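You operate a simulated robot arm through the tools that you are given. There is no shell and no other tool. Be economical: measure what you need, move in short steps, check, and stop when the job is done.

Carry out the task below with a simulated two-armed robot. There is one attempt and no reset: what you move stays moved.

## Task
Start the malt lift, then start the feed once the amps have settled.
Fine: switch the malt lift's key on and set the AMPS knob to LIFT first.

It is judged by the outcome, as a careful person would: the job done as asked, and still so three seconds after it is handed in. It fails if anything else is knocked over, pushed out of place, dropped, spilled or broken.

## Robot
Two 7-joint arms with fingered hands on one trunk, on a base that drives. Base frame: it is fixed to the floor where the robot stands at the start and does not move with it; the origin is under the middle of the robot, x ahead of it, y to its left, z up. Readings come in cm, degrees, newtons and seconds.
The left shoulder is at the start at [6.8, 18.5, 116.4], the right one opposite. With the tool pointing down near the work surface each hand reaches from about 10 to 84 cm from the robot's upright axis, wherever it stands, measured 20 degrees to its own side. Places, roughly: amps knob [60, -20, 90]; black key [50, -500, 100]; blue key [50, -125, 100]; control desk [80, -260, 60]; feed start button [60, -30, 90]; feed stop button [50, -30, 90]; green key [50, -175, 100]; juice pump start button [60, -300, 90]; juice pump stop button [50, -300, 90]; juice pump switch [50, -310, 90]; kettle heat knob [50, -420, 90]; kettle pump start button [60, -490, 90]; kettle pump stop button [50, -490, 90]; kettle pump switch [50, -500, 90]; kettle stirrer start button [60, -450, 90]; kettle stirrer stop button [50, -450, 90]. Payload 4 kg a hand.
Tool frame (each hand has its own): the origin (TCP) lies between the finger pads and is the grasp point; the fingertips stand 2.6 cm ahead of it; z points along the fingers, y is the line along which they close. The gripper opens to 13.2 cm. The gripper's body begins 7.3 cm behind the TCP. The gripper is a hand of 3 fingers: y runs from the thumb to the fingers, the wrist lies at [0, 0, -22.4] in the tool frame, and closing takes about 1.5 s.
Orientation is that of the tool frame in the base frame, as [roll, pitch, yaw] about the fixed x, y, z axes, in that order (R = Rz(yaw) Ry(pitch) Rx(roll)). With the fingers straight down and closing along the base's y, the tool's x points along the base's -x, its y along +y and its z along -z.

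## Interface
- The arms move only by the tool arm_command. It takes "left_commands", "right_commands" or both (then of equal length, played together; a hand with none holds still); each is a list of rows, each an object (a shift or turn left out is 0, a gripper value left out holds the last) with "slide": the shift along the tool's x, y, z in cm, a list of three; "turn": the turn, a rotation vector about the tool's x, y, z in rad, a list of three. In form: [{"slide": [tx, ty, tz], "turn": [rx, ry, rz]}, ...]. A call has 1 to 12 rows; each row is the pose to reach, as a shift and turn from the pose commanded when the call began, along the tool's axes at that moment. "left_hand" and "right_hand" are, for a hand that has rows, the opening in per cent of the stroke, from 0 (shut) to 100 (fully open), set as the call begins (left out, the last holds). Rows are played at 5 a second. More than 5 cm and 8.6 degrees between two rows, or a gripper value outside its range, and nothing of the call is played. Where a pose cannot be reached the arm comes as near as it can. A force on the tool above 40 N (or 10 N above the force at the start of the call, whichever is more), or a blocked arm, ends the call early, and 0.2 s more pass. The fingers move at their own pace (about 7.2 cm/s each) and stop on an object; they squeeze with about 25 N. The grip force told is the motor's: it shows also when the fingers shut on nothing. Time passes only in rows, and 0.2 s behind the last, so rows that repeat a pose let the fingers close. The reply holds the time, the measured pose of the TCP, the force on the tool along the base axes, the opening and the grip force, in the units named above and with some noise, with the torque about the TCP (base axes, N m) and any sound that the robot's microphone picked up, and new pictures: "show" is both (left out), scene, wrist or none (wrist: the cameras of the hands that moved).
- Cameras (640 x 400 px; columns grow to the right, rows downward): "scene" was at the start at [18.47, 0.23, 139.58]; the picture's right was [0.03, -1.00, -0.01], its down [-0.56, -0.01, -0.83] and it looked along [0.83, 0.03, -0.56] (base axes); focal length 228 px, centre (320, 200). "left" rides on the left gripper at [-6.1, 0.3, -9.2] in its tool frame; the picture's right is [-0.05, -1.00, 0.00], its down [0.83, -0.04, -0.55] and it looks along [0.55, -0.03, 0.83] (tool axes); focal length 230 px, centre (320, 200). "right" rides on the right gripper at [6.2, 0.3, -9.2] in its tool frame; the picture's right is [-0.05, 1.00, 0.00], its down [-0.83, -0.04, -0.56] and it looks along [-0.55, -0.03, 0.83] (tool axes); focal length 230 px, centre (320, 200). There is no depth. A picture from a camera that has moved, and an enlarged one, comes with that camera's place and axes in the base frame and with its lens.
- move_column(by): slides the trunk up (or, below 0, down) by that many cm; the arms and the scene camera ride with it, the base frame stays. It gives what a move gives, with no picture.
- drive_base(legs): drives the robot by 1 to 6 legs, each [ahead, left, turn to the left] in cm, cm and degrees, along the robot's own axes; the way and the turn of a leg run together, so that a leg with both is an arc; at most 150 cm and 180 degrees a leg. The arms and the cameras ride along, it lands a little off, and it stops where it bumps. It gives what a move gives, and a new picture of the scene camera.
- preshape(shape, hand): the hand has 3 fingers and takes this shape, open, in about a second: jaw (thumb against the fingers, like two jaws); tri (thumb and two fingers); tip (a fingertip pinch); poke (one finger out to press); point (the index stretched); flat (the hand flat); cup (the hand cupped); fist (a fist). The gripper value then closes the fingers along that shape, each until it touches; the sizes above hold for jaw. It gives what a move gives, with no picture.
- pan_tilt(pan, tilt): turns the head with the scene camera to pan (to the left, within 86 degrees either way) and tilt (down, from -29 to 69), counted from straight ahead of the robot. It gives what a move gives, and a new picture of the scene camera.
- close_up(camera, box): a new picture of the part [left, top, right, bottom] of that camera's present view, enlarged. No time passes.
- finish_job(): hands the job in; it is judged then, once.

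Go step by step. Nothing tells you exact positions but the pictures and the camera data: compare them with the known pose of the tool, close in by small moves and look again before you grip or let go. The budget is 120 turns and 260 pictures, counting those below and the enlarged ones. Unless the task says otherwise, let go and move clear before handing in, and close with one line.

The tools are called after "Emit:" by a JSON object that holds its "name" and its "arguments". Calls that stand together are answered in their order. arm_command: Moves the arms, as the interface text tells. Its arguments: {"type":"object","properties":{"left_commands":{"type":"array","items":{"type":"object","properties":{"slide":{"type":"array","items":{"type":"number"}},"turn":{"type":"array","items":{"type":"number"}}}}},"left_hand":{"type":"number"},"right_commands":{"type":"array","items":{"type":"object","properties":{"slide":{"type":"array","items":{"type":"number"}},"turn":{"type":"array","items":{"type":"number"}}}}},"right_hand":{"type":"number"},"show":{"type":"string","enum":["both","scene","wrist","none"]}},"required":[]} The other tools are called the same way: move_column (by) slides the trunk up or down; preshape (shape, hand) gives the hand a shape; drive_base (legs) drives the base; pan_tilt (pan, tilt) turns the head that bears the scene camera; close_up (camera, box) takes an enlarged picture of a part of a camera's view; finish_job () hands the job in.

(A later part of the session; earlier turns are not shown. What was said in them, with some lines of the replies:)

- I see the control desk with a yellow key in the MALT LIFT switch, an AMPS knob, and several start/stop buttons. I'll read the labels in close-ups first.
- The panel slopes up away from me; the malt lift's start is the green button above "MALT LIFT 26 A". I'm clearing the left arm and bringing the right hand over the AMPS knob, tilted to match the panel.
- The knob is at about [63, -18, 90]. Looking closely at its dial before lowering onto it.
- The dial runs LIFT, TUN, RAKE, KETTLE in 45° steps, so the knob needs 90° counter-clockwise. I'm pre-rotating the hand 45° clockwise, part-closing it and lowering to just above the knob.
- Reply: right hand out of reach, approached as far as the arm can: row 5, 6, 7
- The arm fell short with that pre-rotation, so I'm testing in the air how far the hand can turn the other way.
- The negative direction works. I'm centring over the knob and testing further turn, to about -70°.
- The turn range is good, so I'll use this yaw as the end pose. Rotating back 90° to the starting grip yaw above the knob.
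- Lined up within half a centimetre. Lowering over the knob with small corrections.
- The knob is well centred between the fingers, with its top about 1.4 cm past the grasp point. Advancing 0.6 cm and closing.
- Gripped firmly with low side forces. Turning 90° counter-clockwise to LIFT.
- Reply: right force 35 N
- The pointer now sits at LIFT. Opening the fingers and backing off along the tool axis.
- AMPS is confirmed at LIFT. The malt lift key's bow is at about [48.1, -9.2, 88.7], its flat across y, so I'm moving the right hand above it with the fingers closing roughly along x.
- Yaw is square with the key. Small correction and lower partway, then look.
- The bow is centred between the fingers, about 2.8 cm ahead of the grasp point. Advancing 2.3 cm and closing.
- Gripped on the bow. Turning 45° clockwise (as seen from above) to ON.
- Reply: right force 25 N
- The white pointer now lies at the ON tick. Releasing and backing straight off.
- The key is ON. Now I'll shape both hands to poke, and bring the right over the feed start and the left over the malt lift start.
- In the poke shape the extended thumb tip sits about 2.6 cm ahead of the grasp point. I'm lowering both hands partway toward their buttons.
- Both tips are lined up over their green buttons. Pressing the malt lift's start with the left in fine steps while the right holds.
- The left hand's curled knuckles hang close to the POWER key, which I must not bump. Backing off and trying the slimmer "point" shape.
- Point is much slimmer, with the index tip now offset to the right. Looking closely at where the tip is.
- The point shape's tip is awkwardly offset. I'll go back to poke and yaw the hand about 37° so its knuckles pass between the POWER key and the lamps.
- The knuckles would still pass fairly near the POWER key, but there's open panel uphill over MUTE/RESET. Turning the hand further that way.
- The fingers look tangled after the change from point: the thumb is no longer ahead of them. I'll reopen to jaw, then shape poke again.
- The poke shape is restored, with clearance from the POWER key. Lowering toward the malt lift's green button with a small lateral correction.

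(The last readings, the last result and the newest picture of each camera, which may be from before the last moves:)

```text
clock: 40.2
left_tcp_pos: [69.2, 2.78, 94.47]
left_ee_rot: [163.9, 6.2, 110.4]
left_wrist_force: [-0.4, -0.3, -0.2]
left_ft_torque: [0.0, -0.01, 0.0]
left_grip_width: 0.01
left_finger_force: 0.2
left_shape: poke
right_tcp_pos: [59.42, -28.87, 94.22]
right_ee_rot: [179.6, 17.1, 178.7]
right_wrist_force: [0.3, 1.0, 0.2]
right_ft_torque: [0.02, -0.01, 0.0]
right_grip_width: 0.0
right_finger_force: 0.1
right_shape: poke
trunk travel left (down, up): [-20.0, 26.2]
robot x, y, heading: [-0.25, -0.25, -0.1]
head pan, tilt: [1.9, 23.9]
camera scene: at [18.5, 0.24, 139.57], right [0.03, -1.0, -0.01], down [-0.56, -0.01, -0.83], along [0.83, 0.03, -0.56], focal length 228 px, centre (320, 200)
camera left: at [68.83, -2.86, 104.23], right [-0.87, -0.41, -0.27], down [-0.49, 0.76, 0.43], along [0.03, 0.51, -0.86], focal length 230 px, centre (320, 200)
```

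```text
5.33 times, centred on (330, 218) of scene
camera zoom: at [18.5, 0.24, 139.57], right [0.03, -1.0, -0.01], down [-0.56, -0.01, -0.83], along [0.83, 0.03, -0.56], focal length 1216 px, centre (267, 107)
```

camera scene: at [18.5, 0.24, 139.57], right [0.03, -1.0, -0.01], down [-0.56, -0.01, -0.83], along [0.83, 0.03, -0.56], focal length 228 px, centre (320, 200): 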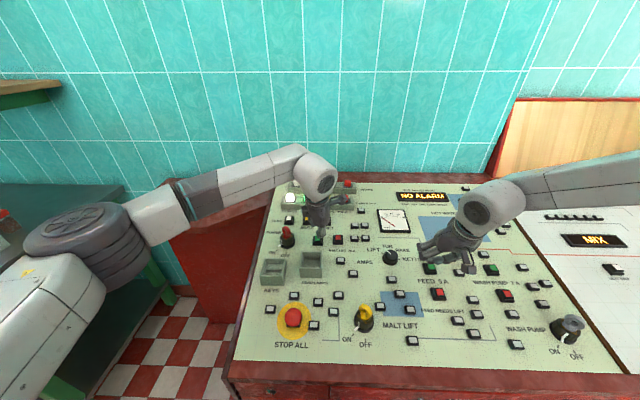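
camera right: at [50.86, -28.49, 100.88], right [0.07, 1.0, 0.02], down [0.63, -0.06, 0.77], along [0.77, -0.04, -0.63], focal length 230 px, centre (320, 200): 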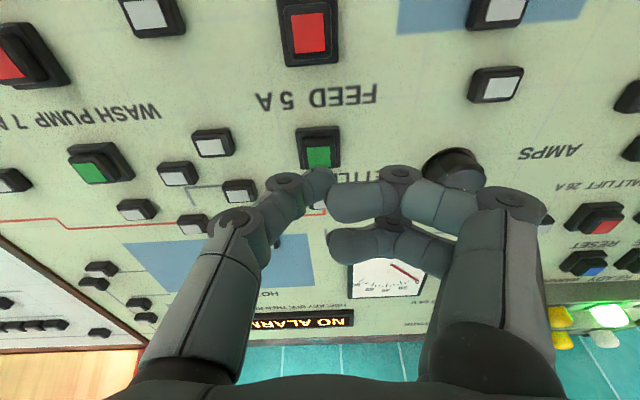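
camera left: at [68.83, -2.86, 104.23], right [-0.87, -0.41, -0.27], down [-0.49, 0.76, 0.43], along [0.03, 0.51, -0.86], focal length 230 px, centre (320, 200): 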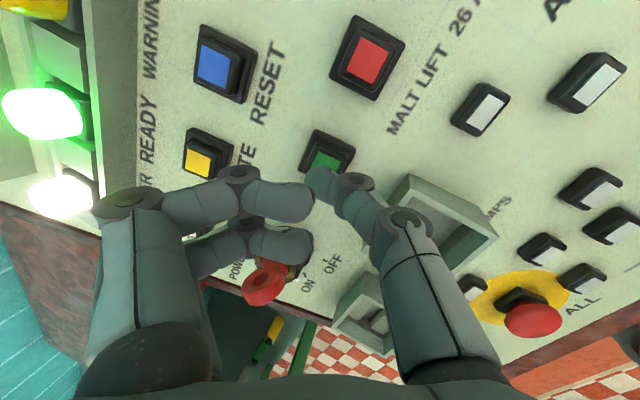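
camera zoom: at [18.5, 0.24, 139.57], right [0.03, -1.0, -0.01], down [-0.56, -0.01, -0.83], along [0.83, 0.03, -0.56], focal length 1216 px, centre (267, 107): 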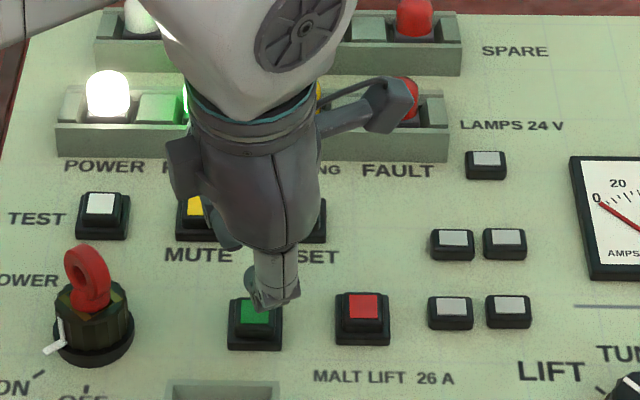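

The tip is almost over the button, just 0.35 cm to the side. Correcting and pressing in small steps.

Emit:
{"name": "arm_command", "arguments": {"left_commands": [{"slide": [0, -0.35, 0.3]}, {"slide": [0, -0.35, 0.7]}, {"slide": [0, -0.35, 1.0]}, {"slide": [0, -0.35, 1.3]}]}}

Emit:
{"name": "close_up", "arguments": {"camera": "scene", "box": [270, 180, 450, 290]}}

```text
clock: 41.2
left_tcp_pos: [69.2, 2.65, 93.36]
left_ee_rot: [163.9, 6.1, 110.5]
left_wrist_force: [0.0, -0.5, -0.6]
left_ft_torque: [-0.01, 0.0, 0.01]
left_grip_width: 0.0
left_finger_force: 0.0
left_shape: poke
right_tcp_pos: [59.44, -28.93, 94.11]
right_ee_rot: [179.6, 17.2, 178.8]
right_wrist_force: [-0.5, -0.1, 0.6]
right_ft_torque: [0.0, 0.02, 0.01]
right_grip_width: 0.02
right_finger_force: 0.2
right_shape: poke
trunk travel left (down, up): [-20.0, 26.2]
robot x, y, heading: [-0.06, 0.34, -0.0]
head pan, tilt: [1.9, 23.9]
camera scene: at [18.49, 0.23, 139.58], right [0.03, -1.0, -0.01], down [-0.56, -0.01, -0.83], along [0.83, 0.03, -0.56], focal length 228 px, centre (320, 200)
camera left: at [68.86, -2.95, 102.93], right [-0.87, -0.41, -0.27], down [-0.49, 0.76, 0.43], along [0.03, 0.51, -0.86], focal length 230 px, centre (320, 200)
```

scene: 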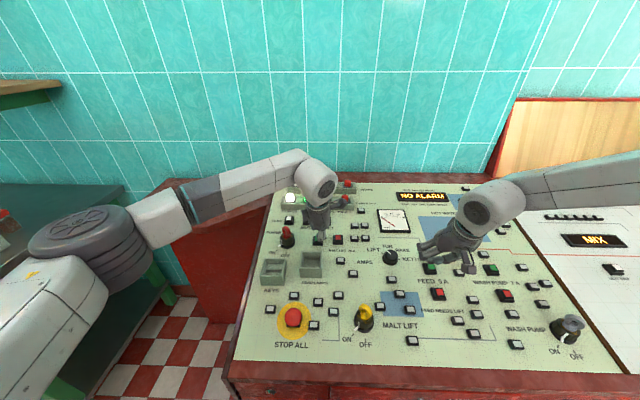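
left: 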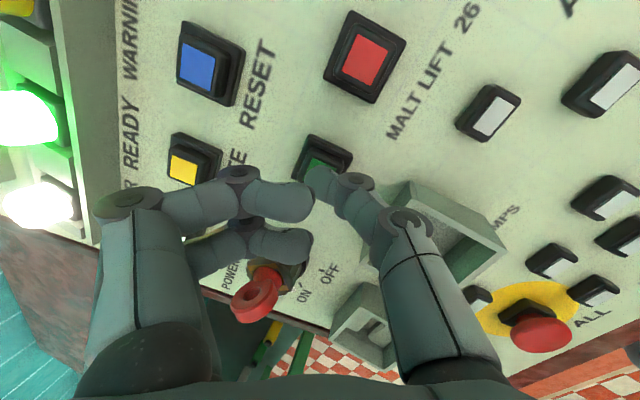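

```text
3.56 times, centred on (360, 235) of scene
camera zoom: at [18.49, 0.23, 139.58], right [0.03, -1.0, -0.01], down [-0.56, -0.01, -0.83], along [0.83, 0.03, -0.56], focal length 811 px, centre (178, 76)
```

zoom: 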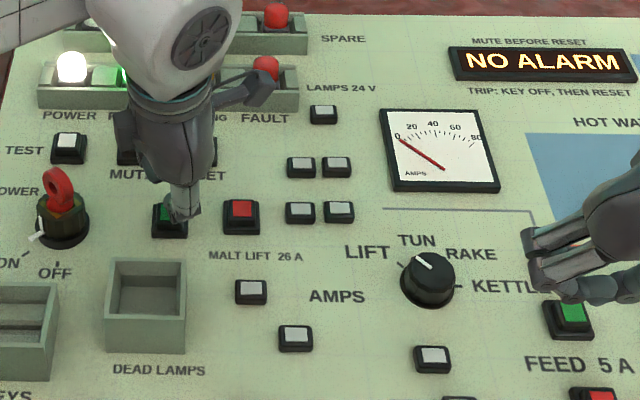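

No contact yet. Continuing down slowly.

Emit:
{"name": "arm_command", "arguments": {"left_commands": [{"slide": [0, -0.1, 0.25]}, {"slide": [0, -0.1, 0.5]}, {"slide": [0, -0.1, 0.75]}]}}

Emit:
{"name": "close_up", "arguments": {"camera": "scene", "box": [270, 180, 450, 290]}}

```text
clock: 42.0
left_tcp_pos: [69.33, 2.57, 92.62]
left_ee_rot: [163.9, 6.3, 110.3]
left_wrist_force: [-0.3, -0.2, 1.2]
left_ft_torque: [0.02, 0.01, -0.01]
left_grip_width: 0.0
left_finger_force: 0.1
left_shape: poke
right_tcp_pos: [59.31, -29.0, 94.18]
right_ee_rot: [179.7, 17.2, 178.7]
right_wrist_force: [0.0, 0.0, 0.8]
right_ft_torque: [0.0, -0.03, 0.07]
right_grip_width: 0.02
right_finger_force: 0.1
right_shape: poke
trunk travel left (down, up): [-20.0, 26.2]
robot x, y, heading: [-0.46, -0.21, 0.0]
head pan, tilt: [1.9, 23.9]
camera scene: at [18.46, 0.23, 139.58], right [0.03, -1.0, -0.01], down [-0.56, -0.01, -0.83], along [0.83, 0.03, -0.56], focal length 228 px, centre (320, 200)
camera left: at [68.98, -3.04, 102.21], right [-0.87, -0.41, -0.27], down [-0.49, 0.76, 0.43], along [0.03, 0.51, -0.86], focal length 230 px, centre (320, 200)
```

scene: 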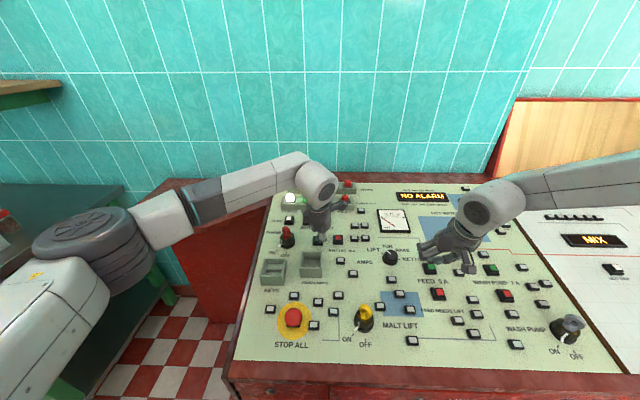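
left: 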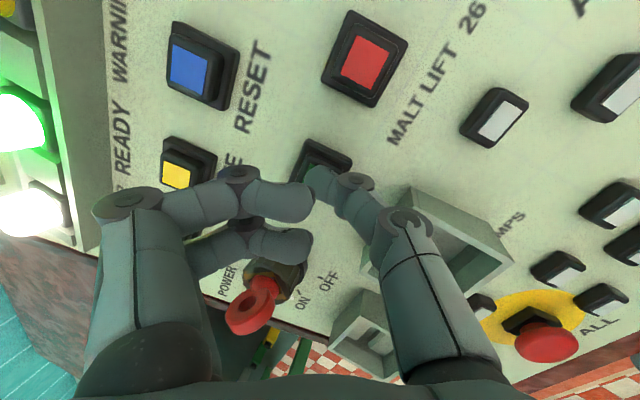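

```text
3.56 times, centred on (360, 235) of scene
camera zoom: at [18.46, 0.23, 139.58], right [0.03, -1.0, -0.01], down [-0.56, -0.01, -0.83], along [0.83, 0.03, -0.56], focal length 811 px, centre (178, 76)
```

zoom: 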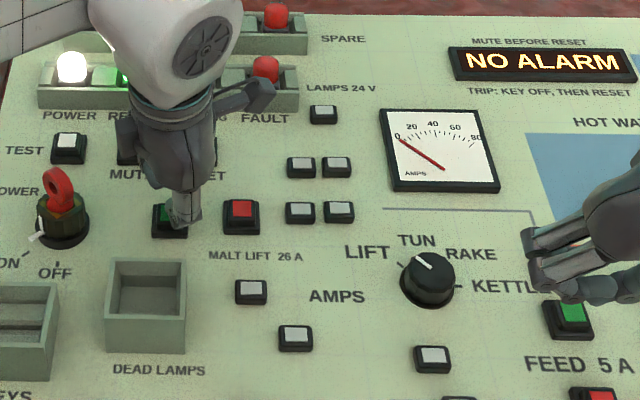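

Still no contact and the two views disagree slightly, so I'm zooming in to see the tip against the button.

Emit:
{"name": "close_up", "arguments": {"camera": "left", "box": [260, 120, 400, 220]}}

Emit:
{"name": "close_up", "arguments": {"camera": "scene", "box": [295, 210, 345, 245]}}

```text
4.00 times, centred on (330, 170) of left
camera zoom: at [68.98, -3.04, 102.21], right [-0.87, -0.41, -0.27], down [-0.49, 0.76, 0.43], along [0.03, 0.51, -0.86], focal length 920 px, centre (280, 320)
```

zoom: 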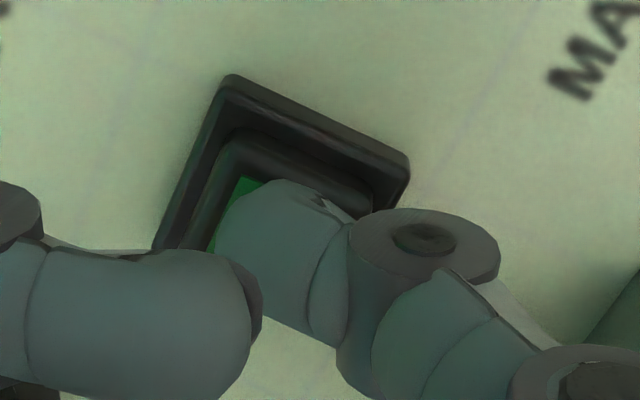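

```text
11.43 times, centred on (320, 228) of scene
camera zoom: at [18.46, 0.23, 139.58], right [0.03, -1.0, -0.01], down [-0.56, -0.01, -0.83], along [0.83, 0.03, -0.56], focal length 2606 px, centre (320, -114)
```

zoom: 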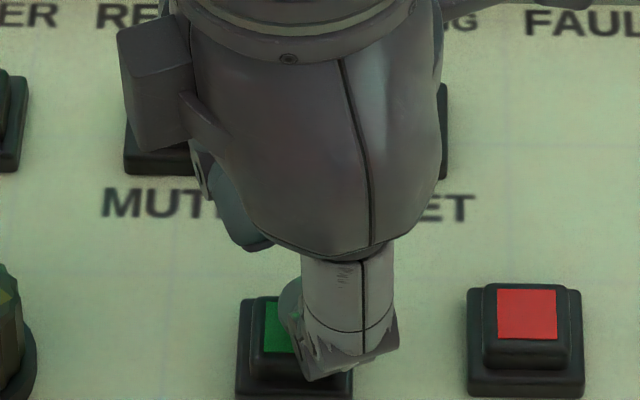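

The tip is right over the cap and about to touch. Continuing the press.

Emit:
{"name": "arm_command", "arguments": {"left_commands": [{"slide": [0, 0, 0.25]}, {"slide": [0, 0, 0.5]}, {"slide": [0, 0, 0.7]}], "show": "none"}}

Emit:
{"name": "close_up", "arguments": {"camera": "scene", "box": [270, 180, 450, 290]}}

```text
clock: 42.8
left_tcp_pos: [69.55, 2.5, 92.2]
left_ee_rot: [163.8, 6.1, 110.2]
left_wrist_force: [-4.6, -0.8, 8.0]
left_ft_torque: [0.06, 0.04, 0.03]
left_grip_width: 0.0
left_finger_force: 0.0
left_shape: poke
right_tcp_pos: [59.2, -28.87, 94.31]
right_ee_rot: [179.7, 17.3, 178.7]
right_wrist_force: [0.0, -0.2, -0.3]
right_ft_torque: [-0.02, 0.01, 0.02]
right_grip_width: 0.0
right_finger_force: 0.1
right_shape: poke
trunk travel left (down, up): [-20.0, 26.2]
robot x, y, heading: [-0.25, -0.26, -0.1]
head pan, tilt: [1.9, 23.9]
heard: click
```

```text
3.56 times, centred on (360, 235) of scene
camera zoom: at [18.27, 0.23, 139.63], right [0.03, -1.0, -0.01], down [-0.56, -0.01, -0.83], along [0.83, 0.03, -0.56], focal length 811 px, centre (178, 76)
```

zoom: 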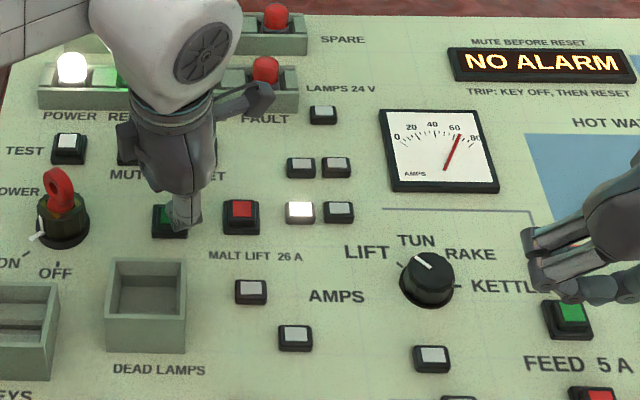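

Click heard: the lift's running lamp is lit and the meter jumped to about 65 A. Releasing the button and backing the left hand off.

Emit:
{"name": "arm_command", "arguments": {"left_commands": [{"slide": [0, 0, -2]}, {"slide": [0, 0, -5]}, {"slide": [0, 0, -8]}], "show": "none"}}

Emit:
{"name": "close_up", "arguments": {"camera": "scene", "box": [270, 180, 450, 290]}}

Emit:
{"name": "close_up", "arguments": {"camera": "right", "box": [220, 80, 460, 230]}}

```text
clock: 43.6
left_tcp_pos: [67.3, 2.62, 99.42]
left_ee_rot: [163.9, 6.1, 110.3]
left_wrist_force: [0.0, 0.0, -0.7]
left_ft_torque: [0.02, 0.0, 0.02]
left_grip_width: 0.01
left_finger_force: 0.0
left_shape: poke
right_tcp_pos: [59.23, -28.89, 94.01]
right_ee_rot: [179.6, 17.1, 178.8]
right_wrist_force: [-0.1, 0.1, 0.1]
right_ft_torque: [-0.03, 0.02, -0.01]
right_grip_width: 0.01
right_finger_force: 0.0
right_shape: poke
trunk travel left (down, up): [-20.0, 26.2]
robot x, y, heading: [-0.17, -0.03, -0.1]
head pan, tilt: [1.9, 23.9]
```

```text
3.56 times, centred on (360, 235) of scene
camera zoom: at [18.45, 0.22, 139.58], right [0.03, -1.0, -0.01], down [-0.56, -0.01, -0.83], along [0.83, 0.03, -0.56], focal length 811 px, centre (178, 76)
```

zoom: 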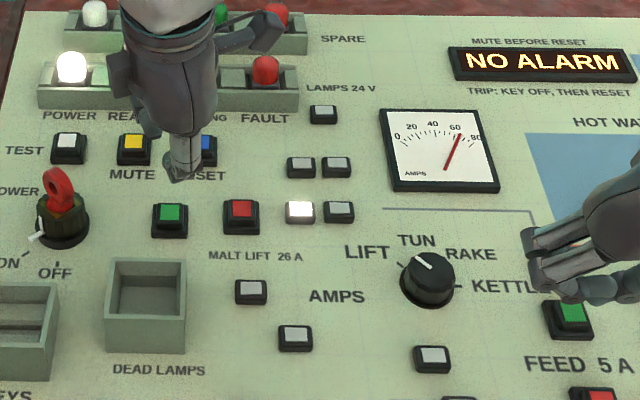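

```text
2.67 times, centred on (340, 155) of right
camera zoom: at [50.73, -28.49, 100.99], right [0.07, 1.0, 0.02], down [0.63, -0.06, 0.78], along [0.78, -0.04, -0.63], focal length 614 px, centre (267, 320)
```

zoom: 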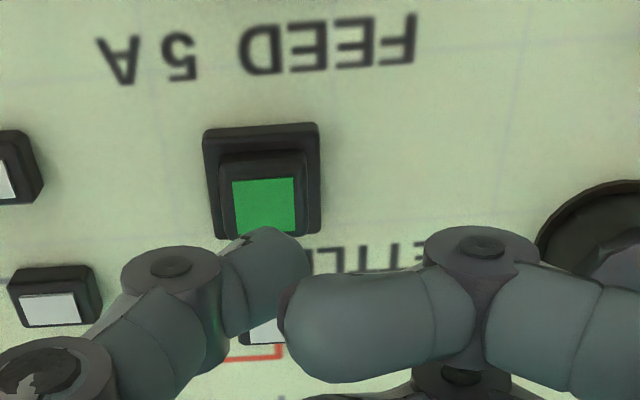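

The start-up current is still high (about 66 A), so I wait. Meanwhile I yaw the right hand to keep its knuckles away from the AMPS knob and lower to just above the feed button.

Emit:
{"name": "arm_command", "arguments": {"right_commands": [{"turn": [0, 0, -0.13]}, {"turn": [0, 0, -0.26]}, {"turn": [0, 0, -0.4]}, {"slide": [0, 0, 0.6], "turn": [0, 0, -0.4]}, {"slide": [0, 0, 1.2], "turn": [0, 0, -0.4]}, {"slide": [0, 0, 1.5], "turn": [0, 0, -0.4]}]}}

Emit:
{"name": "close_up", "arguments": {"camera": "scene", "box": [270, 180, 450, 290]}}

Emit:
{"name": "close_up", "arguments": {"camera": "right", "box": [220, 80, 460, 230]}}

```text
clock: 45.0
left_tcp_pos: [67.11, 2.57, 99.51]
left_ee_rot: [163.9, 6.0, 110.4]
left_wrist_force: [-0.6, 0.5, -0.7]
left_ft_torque: [0.0, -0.01, -0.01]
left_grip_width: 0.02
left_finger_force: 0.1
left_shape: poke
right_tcp_pos: [59.77, -29.03, 92.62]
right_ee_rot: [-173.4, 15.9, -157.3]
right_wrist_force: [-0.6, 0.0, -0.1]
right_ft_torque: [-0.01, 0.0, -0.03]
right_grip_width: 0.0
right_finger_force: 0.0
right_shape: poke
trunk travel left (down, up): [-20.0, 26.2]
robot x, y, heading: [-0.14, -0.0, 0.0]
head pan, tilt: [1.9, 23.9]
camera scene: at [18.47, 0.23, 139.58], right [0.03, -1.0, -0.01], down [-0.56, -0.01, -0.83], along [0.83, 0.03, -0.56], focal length 228 px, centre (320, 200)
camera right: at [51.4, -30.98, 99.63], right [-0.31, 0.95, -0.1], down [0.59, 0.27, 0.76], along [0.75, 0.18, -0.64], focal length 230 px, centre (320, 200)
```

scene: 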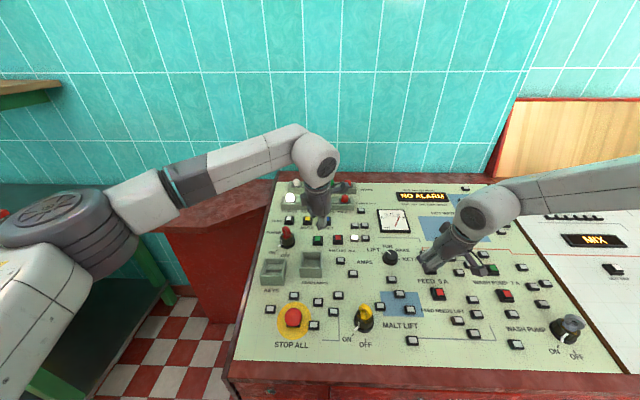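
right: 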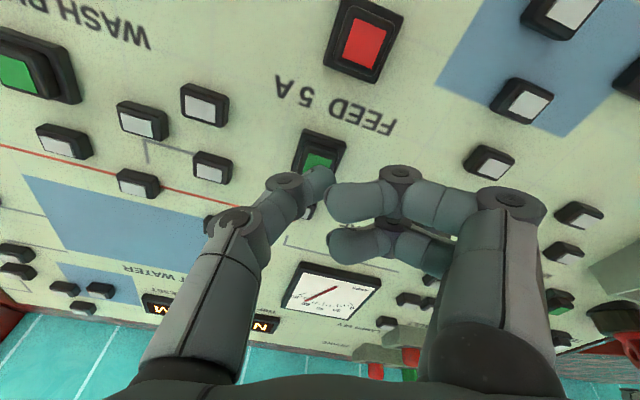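

```text
3.56 times, centred on (360, 235) of scene
camera zoom: at [18.47, 0.23, 139.58], right [0.03, -1.0, -0.01], down [-0.56, -0.01, -0.83], along [0.83, 0.03, -0.56], focal length 811 px, centre (178, 76)
```

zoom: 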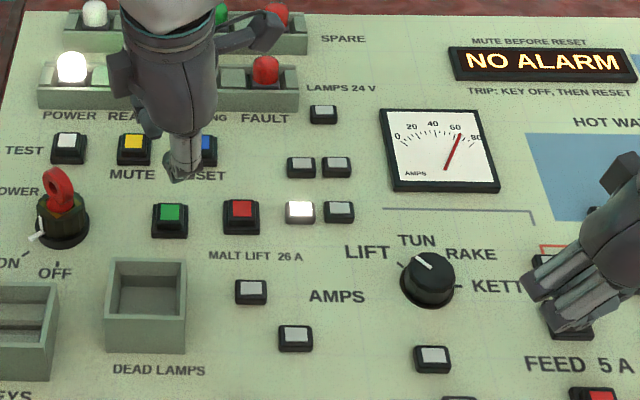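

```text
2.67 times, centred on (340, 155) of right
camera zoom: at [51.4, -30.98, 99.63], right [-0.31, 0.95, -0.1], down [0.59, 0.27, 0.76], along [0.75, 0.18, -0.64], focal length 614 px, centre (267, 320)
```

zoom: 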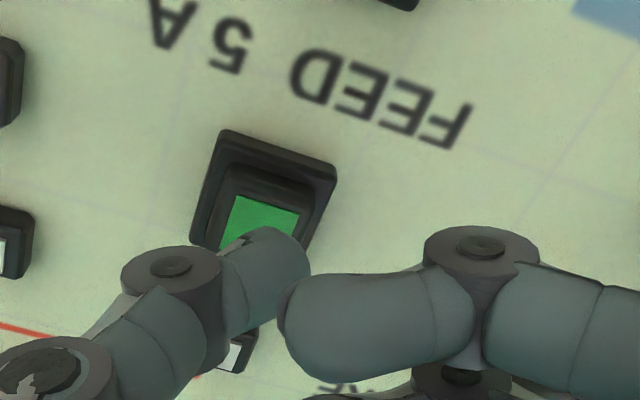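

The feed button is lined up and the amps are still near 66. Holding still and watching the meter.

Emit:
{"name": "arm_command", "arguments": {"right_commands": [{}, {}, {}, {}, {}, {}, {}, {}, {}, {}], "show": "none"}}

Emit:
{"name": "close_up", "arguments": {"camera": "scene", "box": [330, 180, 450, 255]}}

```text
clock: 47.2
left_tcp_pos: [67.36, 2.54, 99.53]
left_ee_rot: [163.9, 6.1, 110.4]
left_wrist_force: [0.2, 0.6, 0.4]
left_ft_torque: [-0.01, 0.04, 0.02]
left_grip_width: 0.01
left_finger_force: 0.1
left_shape: poke
right_tcp_pos: [59.66, -29.08, 92.72]
right_ee_rot: [-173.5, 15.9, -157.5]
right_wrist_force: [-0.8, 0.4, -0.4]
right_ft_torque: [0.02, -0.01, 0.01]
right_grip_width: 0.0
right_finger_force: 0.0
right_shape: poke
trunk travel left (down, up): [-20.0, 26.2]
robot x, y, heading: [0.42, 0.1, 0.0]
head pan, tilt: [1.9, 23.9]
```

```text
5.33 times, centred on (390, 218) of scene
camera zoom: at [18.47, 0.23, 139.58], right [0.03, -1.0, -0.01], down [-0.56, -0.01, -0.83], along [0.83, 0.03, -0.56], focal length 1216 px, centre (-53, 107)
```

zoom: 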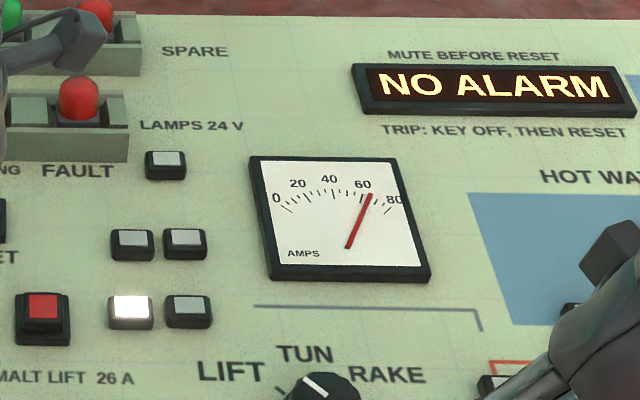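

Still about 65 A, so I keep waiting.

Emit:
{"name": "arm_command", "arguments": {"right_commands": [{}, {}, {}, {}, {}, {}, {}, {}], "show": "none"}}

Emit:
{"name": "close_up", "arguments": {"camera": "scene", "box": [330, 180, 450, 255]}}

```text
clock: 49.0
left_tcp_pos: [67.24, 2.42, 99.5]
left_ee_rot: [163.9, 6.2, 110.4]
left_wrist_force: [0.1, -0.3, 0.1]
left_ft_torque: [-0.02, 0.02, 0.0]
left_grip_width: 0.01
left_finger_force: 0.1
left_shape: poke
right_tcp_pos: [59.58, -28.89, 92.73]
right_ee_rot: [-173.4, 15.9, -157.4]
right_wrist_force: [0.9, -0.2, 0.3]
right_ft_torque: [0.03, 0.02, 0.0]
right_grip_width: 0.02
right_finger_force: 0.0
right_shape: poke
trunk travel left (down, up): [-20.0, 26.2]
robot x, y, heading: [-0.24, -0.1, 0.2]
head pan, tilt: [1.9, 23.9]
```

```text
5.33 times, centred on (390, 218) of scene
camera zoom: at [18.47, 0.23, 139.58], right [0.03, -1.0, -0.01], down [-0.56, -0.01, -0.83], along [0.83, 0.03, -0.56], focal length 1216 px, centre (-53, 107)
```

zoom: 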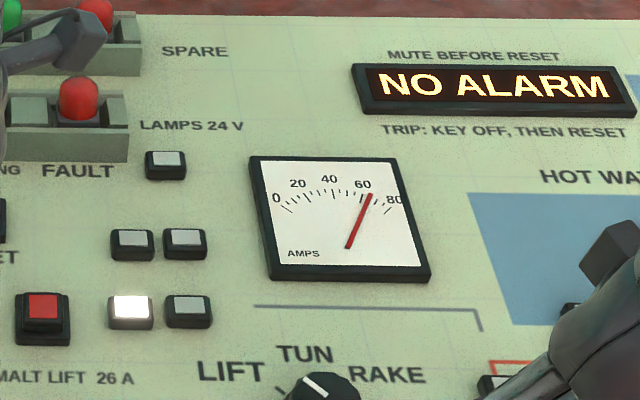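

The needle hasn't moved from 65 A, far above the lift's marked 26 A. Waiting longer before deciding anything.

Emit:
{"name": "arm_command", "arguments": {"right_commands": [{}, {}, {}, {}, {}, {}, {}, {}, {}, {}, {}, {}], "show": "none"}}

Emit:
{"name": "close_up", "arguments": {"camera": "scene", "box": [270, 180, 450, 290]}}

```text
clock: 51.6
left_tcp_pos: [67.33, 2.54, 99.57]
left_ee_rot: [164.0, 6.0, 110.4]
left_wrist_force: [-0.4, -0.4, 1.0]
left_ft_torque: [-0.02, -0.01, 0.01]
left_grip_width: 0.0
left_finger_force: 0.0
left_shape: poke
right_tcp_pos: [59.71, -28.93, 92.63]
right_ee_rot: [-173.5, 15.9, -157.5]
right_wrist_force: [-0.3, -0.5, -0.3]
right_ft_torque: [0.0, -0.03, 0.0]
right_grip_width: 0.0
right_finger_force: 0.0
right_shape: poke
trunk travel left (down, up): [-20.0, 26.2]
robot x, y, heading: [-0.35, -0.05, 0.0]
head pan, tilt: [1.9, 23.9]
```

```text
3.56 times, centred on (360, 235) of scene
camera zoom: at [18.47, 0.23, 139.58], right [0.03, -1.0, -0.01], down [-0.56, -0.01, -0.83], along [0.83, 0.03, -0.56], focal length 811 px, centre (178, 76)
```

zoom: 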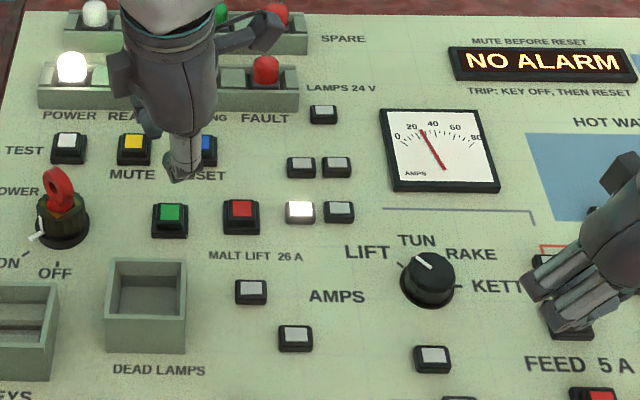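

Now the needle is falling (about 28 A). I'll wait a bit more to confirm it has settled.

Emit:
{"name": "arm_command", "arguments": {"right_commands": [{}, {}, {}, {}, {}], "show": "none"}}

Emit:
{"name": "close_up", "arguments": {"camera": "scene", "box": [350, 190, 430, 240]}}

Emit:
{"name": "arm_command", "arguments": {"right_commands": [{}, {}, {}, {}, {}], "show": "none"}}

Emit:
{"name": "close_up", "arguments": {"camera": "scene", "box": [350, 190, 430, 240]}}

```text
clock: 52.8
left_tcp_pos: [67.18, 2.53, 99.59]
left_ee_rot: [163.9, 6.2, 110.4]
left_wrist_force: [0.5, -0.3, 1.3]
left_ft_torque: [0.03, -0.03, -0.01]
left_grip_width: 0.0
left_finger_force: 0.1
left_shape: poke
right_tcp_pos: [59.73, -28.97, 92.66]
right_ee_rot: [-173.5, 15.9, -157.4]
right_wrist_force: [-0.4, 0.3, 1.2]
right_ft_torque: [-0.01, -0.01, -0.04]
right_grip_width: 0.0
right_finger_force: 0.0
right_shape: poke
trunk travel left (down, up): [-20.0, 26.2]
robot x, y, heading: [0.2, -0.11, -0.0]
head pan, tilt: [1.9, 23.9]
```

```text
8.00 times, centred on (390, 215) of scene
camera zoom: at [18.47, 0.23, 139.58], right [0.03, -1.0, -0.01], down [-0.56, -0.01, -0.83], along [0.83, 0.03, -0.56], focal length 1824 px, centre (-240, 80)
```

zoom: 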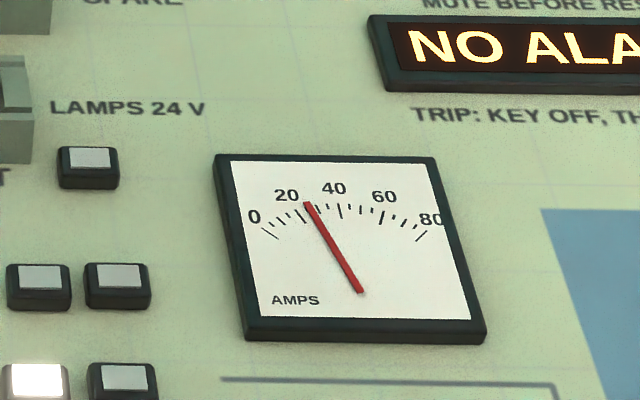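

```text
clock: 54.0
left_tcp_pos: [67.21, 2.49, 99.58]
left_ee_rot: [163.9, 6.2, 110.4]
left_wrist_force: [0.1, -0.3, 0.0]
left_ft_torque: [0.0, -0.01, 0.04]
left_grip_width: 0.0
left_finger_force: 0.1
left_shape: poke
right_tcp_pos: [59.71, -28.99, 92.73]
right_ee_rot: [-173.5, 16.0, -157.4]
right_wrist_force: [-0.4, -0.9, -0.4]
right_ft_torque: [0.01, 0.0, 0.02]
right_grip_width: 0.0
right_finger_force: 0.0
right_shape: poke
trunk travel left (down, up): [-20.0, 26.2]
robot x, y, heading: [-0.07, -0.05, 0.2]
head pan, tilt: [1.9, 23.9]
```

```text
8.00 times, centred on (390, 215) of scene
camera zoom: at [18.47, 0.23, 139.58], right [0.03, -1.0, -0.01], down [-0.56, -0.01, -0.83], along [0.83, 0.03, -0.56], focal length 1824 px, centre (-240, 80)
```

zoom: 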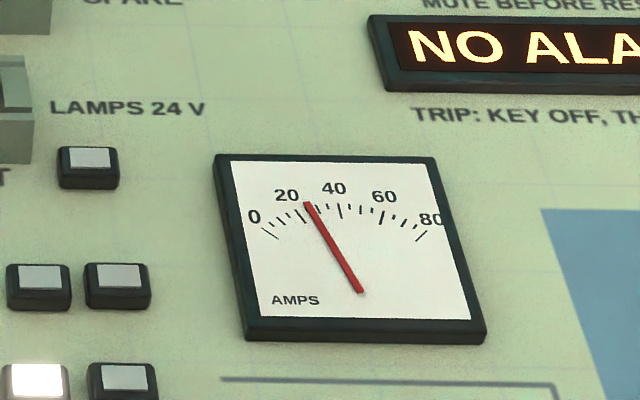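

The amps have settled steady at about 26 A, the lift's rated value. Pressing the feed start.

Emit:
{"name": "arm_command", "arguments": {"right_commands": [{"slide": [0, 0, 0.5]}, {"slide": [0, 0, 1.0]}, {"slide": [0, 0, 1.3]}, {"slide": [0, 0, 1.5]}], "show": "wrist"}}

Emit:
{"name": "close_up", "arguments": {"camera": "right", "box": [260, 120, 400, 220]}}

```text
clock: 55.0
left_tcp_pos: [67.26, 2.53, 99.56]
left_ee_rot: [163.8, 6.1, 110.4]
left_wrist_force: [-0.1, 0.9, -1.0]
left_ft_torque: [-0.01, -0.02, 0.0]
left_grip_width: 0.0
left_finger_force: 0.1
left_shape: poke
right_tcp_pos: [60.17, -28.92, 91.27]
right_ee_rot: [-173.5, 15.9, -157.4]
right_wrist_force: [-0.5, -0.6, -0.4]
right_ft_torque: [0.01, 0.0, -0.01]
right_grip_width: 0.01
right_finger_force: 0.0
right_shape: poke
trunk travel left (down, up): [-20.0, 26.2]
robot x, y, heading: [0.06, 0.25, -0.1]
head pan, tilt: [1.9, 23.9]
camera right: at [51.87, -30.95, 98.19], right [-0.31, 0.95, -0.09], down [0.59, 0.27, 0.76], along [0.75, 0.18, -0.64], focal length 230 px, centre (320, 200)
```

right: 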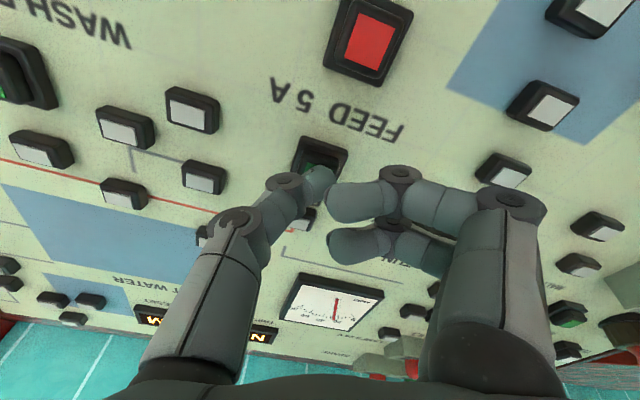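

```text
4.00 times, centred on (330, 170) of right
camera zoom: at [51.87, -30.95, 98.19], right [-0.31, 0.95, -0.09], down [0.59, 0.27, 0.76], along [0.75, 0.18, -0.64], focal length 920 px, centre (280, 320)
```

zoom: 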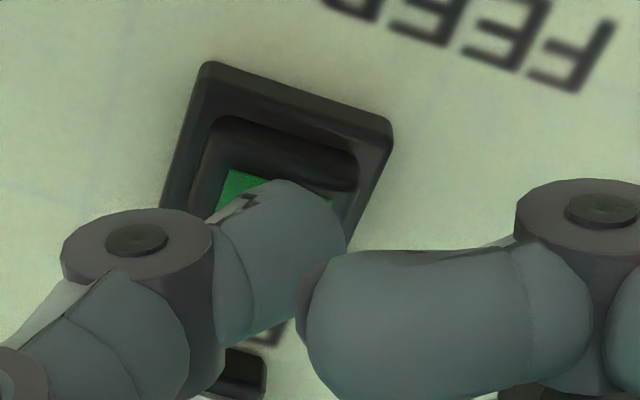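

Aligned over the cap, not yet touching. Continuing the press.

Emit:
{"name": "arm_command", "arguments": {"right_commands": [{"slide": [0, 0, 0.25]}, {"slide": [0, 0, 0.5]}, {"slide": [0, 0, 0.75]}], "show": "none"}}

Emit:
{"name": "close_up", "arguments": {"camera": "scene", "box": [330, 180, 500, 300]}}

```text
clock: 55.8
left_tcp_pos: [67.13, 2.61, 99.46]
left_ee_rot: [163.8, 6.2, 110.3]
left_wrist_force: [0.7, 0.1, -0.7]
left_ft_torque: [-0.02, -0.01, 0.02]
left_grip_width: 0.0
left_finger_force: 0.0
left_shape: poke
right_tcp_pos: [60.35, -28.95, 90.59]
right_ee_rot: [-173.4, 16.0, -157.3]
right_wrist_force: [-0.8, -0.6, 3.4]
right_ft_torque: [-0.02, -0.01, 0.0]
right_grip_width: 0.03
right_finger_force: 0.1
right_shape: poke
trunk travel left (down, up): [-20.0, 26.2]
robot x, y, heading: [-0.04, 0.0, 0.0]
head pan, tilt: [1.9, 23.9]
heard: click
```

```text
3.33 times, centred on (415, 240) of scene
camera zoom: at [18.44, 0.23, 139.59], right [0.03, -1.0, -0.01], down [-0.56, -0.01, -0.83], along [0.83, 0.03, -0.56], focal length 760 px, centre (3, 67)
```

zoom: 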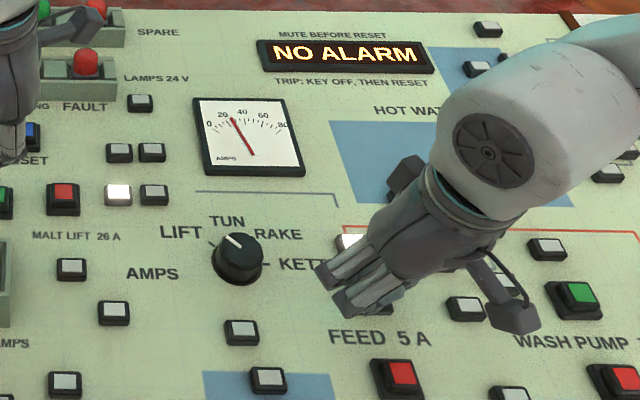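

A click was heard and a lamp by the feed seems lit. Backing the right hand off to check.

Emit:
{"name": "arm_command", "arguments": {"right_commands": [{"slide": [0, 0, -3]}, {"slide": [0, 0, -7]}, {"slide": [0, 0, -11]}, {"slide": [0, 0, -14]}, {"slide": [0, 0, -14]}, {"slide": [0, 0, -14]}], "left_commands": [{"slide": [0, 0, -3]}, {"slide": [0, 0, -6]}, {"slide": [0, 0, -9]}, {"slide": [0, 0, -12]}, {"slide": [0, 0, -12]}, {"slide": [0, 0, -12]}]}}

Emit:
{"name": "close_up", "arguments": {"camera": "scene", "box": [270, 180, 490, 310]}}

Emit:
{"name": "close_up", "arguments": {"camera": "right", "box": [180, 60, 500, 260]}}

```text
clock: 57.2
left_tcp_pos: [63.54, 2.54, 110.85]
left_ee_rot: [163.9, 6.2, 110.4]
left_wrist_force: [-1.0, 0.7, -0.3]
left_ft_torque: [0.01, 0.0, 0.02]
left_grip_width: 0.0
left_finger_force: 0.2
left_shape: poke
right_tcp_pos: [56.23, -28.99, 103.86]
right_ee_rot: [-173.5, 16.0, -157.3]
right_wrist_force: [0.3, -0.9, -0.2]
right_ft_torque: [-0.01, -0.01, -0.04]
right_grip_width: 0.0
right_finger_force: 0.0
right_shape: poke
trunk travel left (down, up): [-20.0, 26.2]
robot x, y, heading: [-0.04, 0.26, 0.0]
head pan, tilt: [1.9, 23.9]
camera scene: at [18.45, 0.23, 139.58], right [0.03, -1.0, -0.01], down [-0.56, -0.01, -0.83], along [0.83, 0.03, -0.56], focal length 228 px, centre (320, 200)
camera right: at [47.95, -30.97, 110.83], right [-0.31, 0.95, -0.1], down [0.59, 0.27, 0.76], along [0.75, 0.18, -0.64], focal length 230 px, centre (320, 200)
camera left: at [63.22, -2.99, 120.52], right [-0.87, -0.41, -0.27], down [-0.49, 0.76, 0.43], along [0.03, 0.51, -0.86], focal length 230 px, centre (320, 200)
```

scene: 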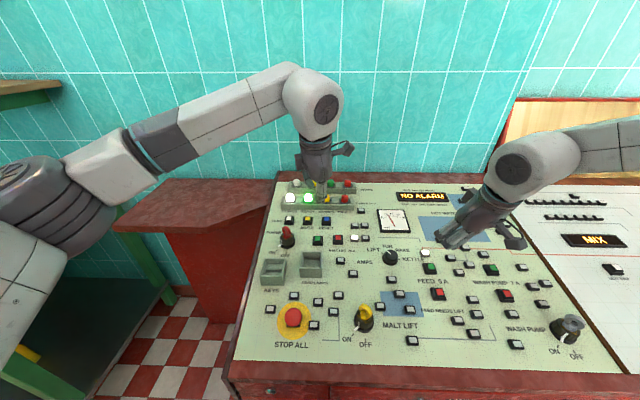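
right: 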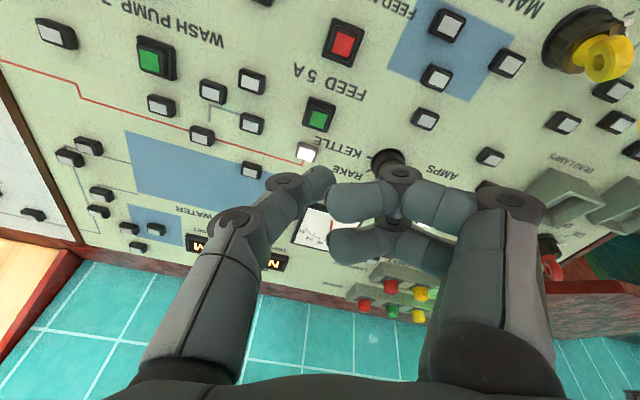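
left: 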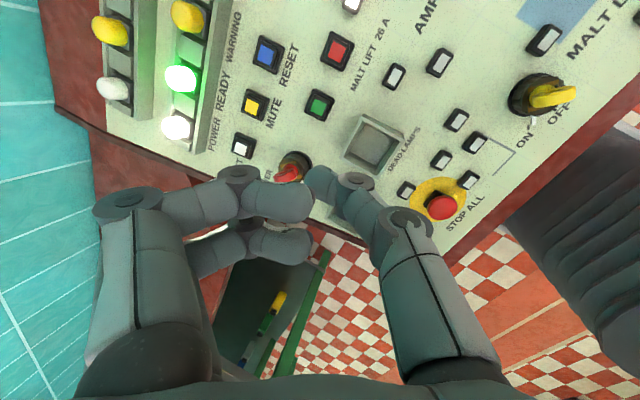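

```text
2.91 times, centred on (380, 245) of scene
camera zoom: at [18.45, 0.23, 139.58], right [0.03, -1.0, -0.01], down [-0.56, -0.01, -0.83], along [0.83, 0.03, -0.56], focal length 663 px, centre (146, 69)
```

zoom: 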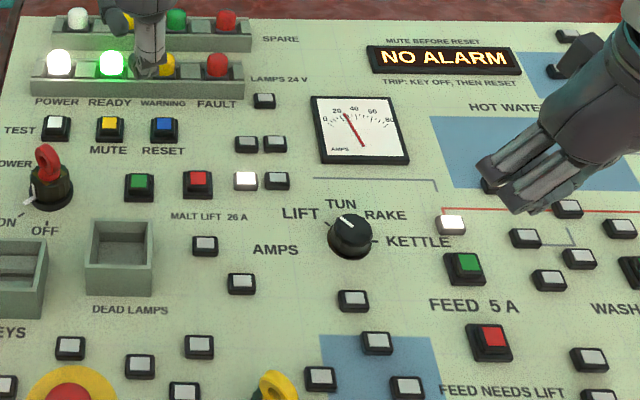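

```text
2.00 times, centred on (340, 160) of right
camera zoom: at [47.95, -30.97, 110.83], right [-0.31, 0.95, -0.1], down [0.59, 0.27, 0.76], along [0.75, 0.18, -0.64], focal length 460 px, centre (280, 280)
```

zoom: 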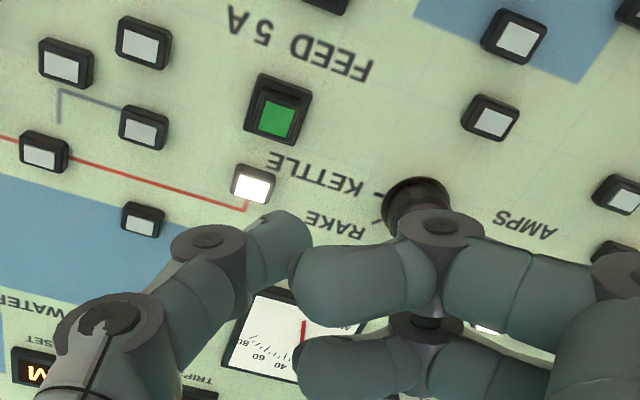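

Both run lamps are lit with NO ALARM, and both hands are clear. One last wait to confirm it stays that way.

Emit:
{"name": "arm_command", "arguments": {"right_commands": [{}, {}, {}, {}, {}, {}, {}, {}, {}, {}, {}, {}], "show": "none"}}

Emit:
{"name": "close_up", "arguments": {"camera": "scene", "box": [270, 180, 490, 340]}}

```text
clock: 59.8
left_tcp_pos: [63.67, 2.6, 110.92]
left_ee_rot: [163.9, 6.1, 110.5]
left_wrist_force: [0.4, 1.7, -0.2]
left_ft_torque: [-0.03, -0.04, 0.02]
left_grip_width: 0.0
left_finger_force: 0.0
left_shape: poke
right_tcp_pos: [56.29, -28.96, 103.7]
right_ee_rot: [-173.5, 15.9, -157.4]
right_wrist_force: [-1.1, 0.1, 0.8]
right_ft_torque: [-0.02, 0.01, 0.02]
right_grip_width: 0.01
right_finger_force: 0.1
right_shape: poke
trunk travel left (down, up): [-20.0, 26.2]
robot x, y, heading: [0.23, -0.3, 0.0]
head pan, tilt: [1.9, 23.9]
```

```text
2.50 times, centred on (380, 260) of scene
camera zoom: at [18.47, 0.23, 139.58], right [0.03, -1.0, -0.01], down [-0.56, -0.01, -0.83], along [0.83, 0.03, -0.56], focal length 570 px, centre (170, 50)
```

zoom: 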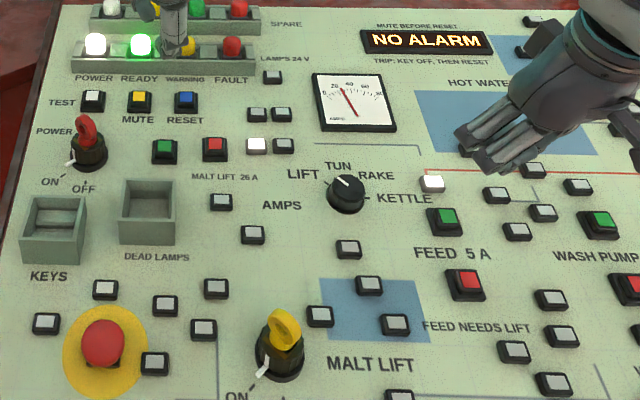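

The key is ON, AMPS is at LIFT, and the lift and feed are both running steadily with no alarm. Handing in.

Emit:
{"name": "finish_job", "arguments": {}}

```text
The job is handed in.
```

The malt lift and the feed are both running: I switched the key on, set AMPS to LIFT and started the lift. I started the feed only once the amps had settled at about 26 A. No alarm came up, and both hands are clear of the panel.
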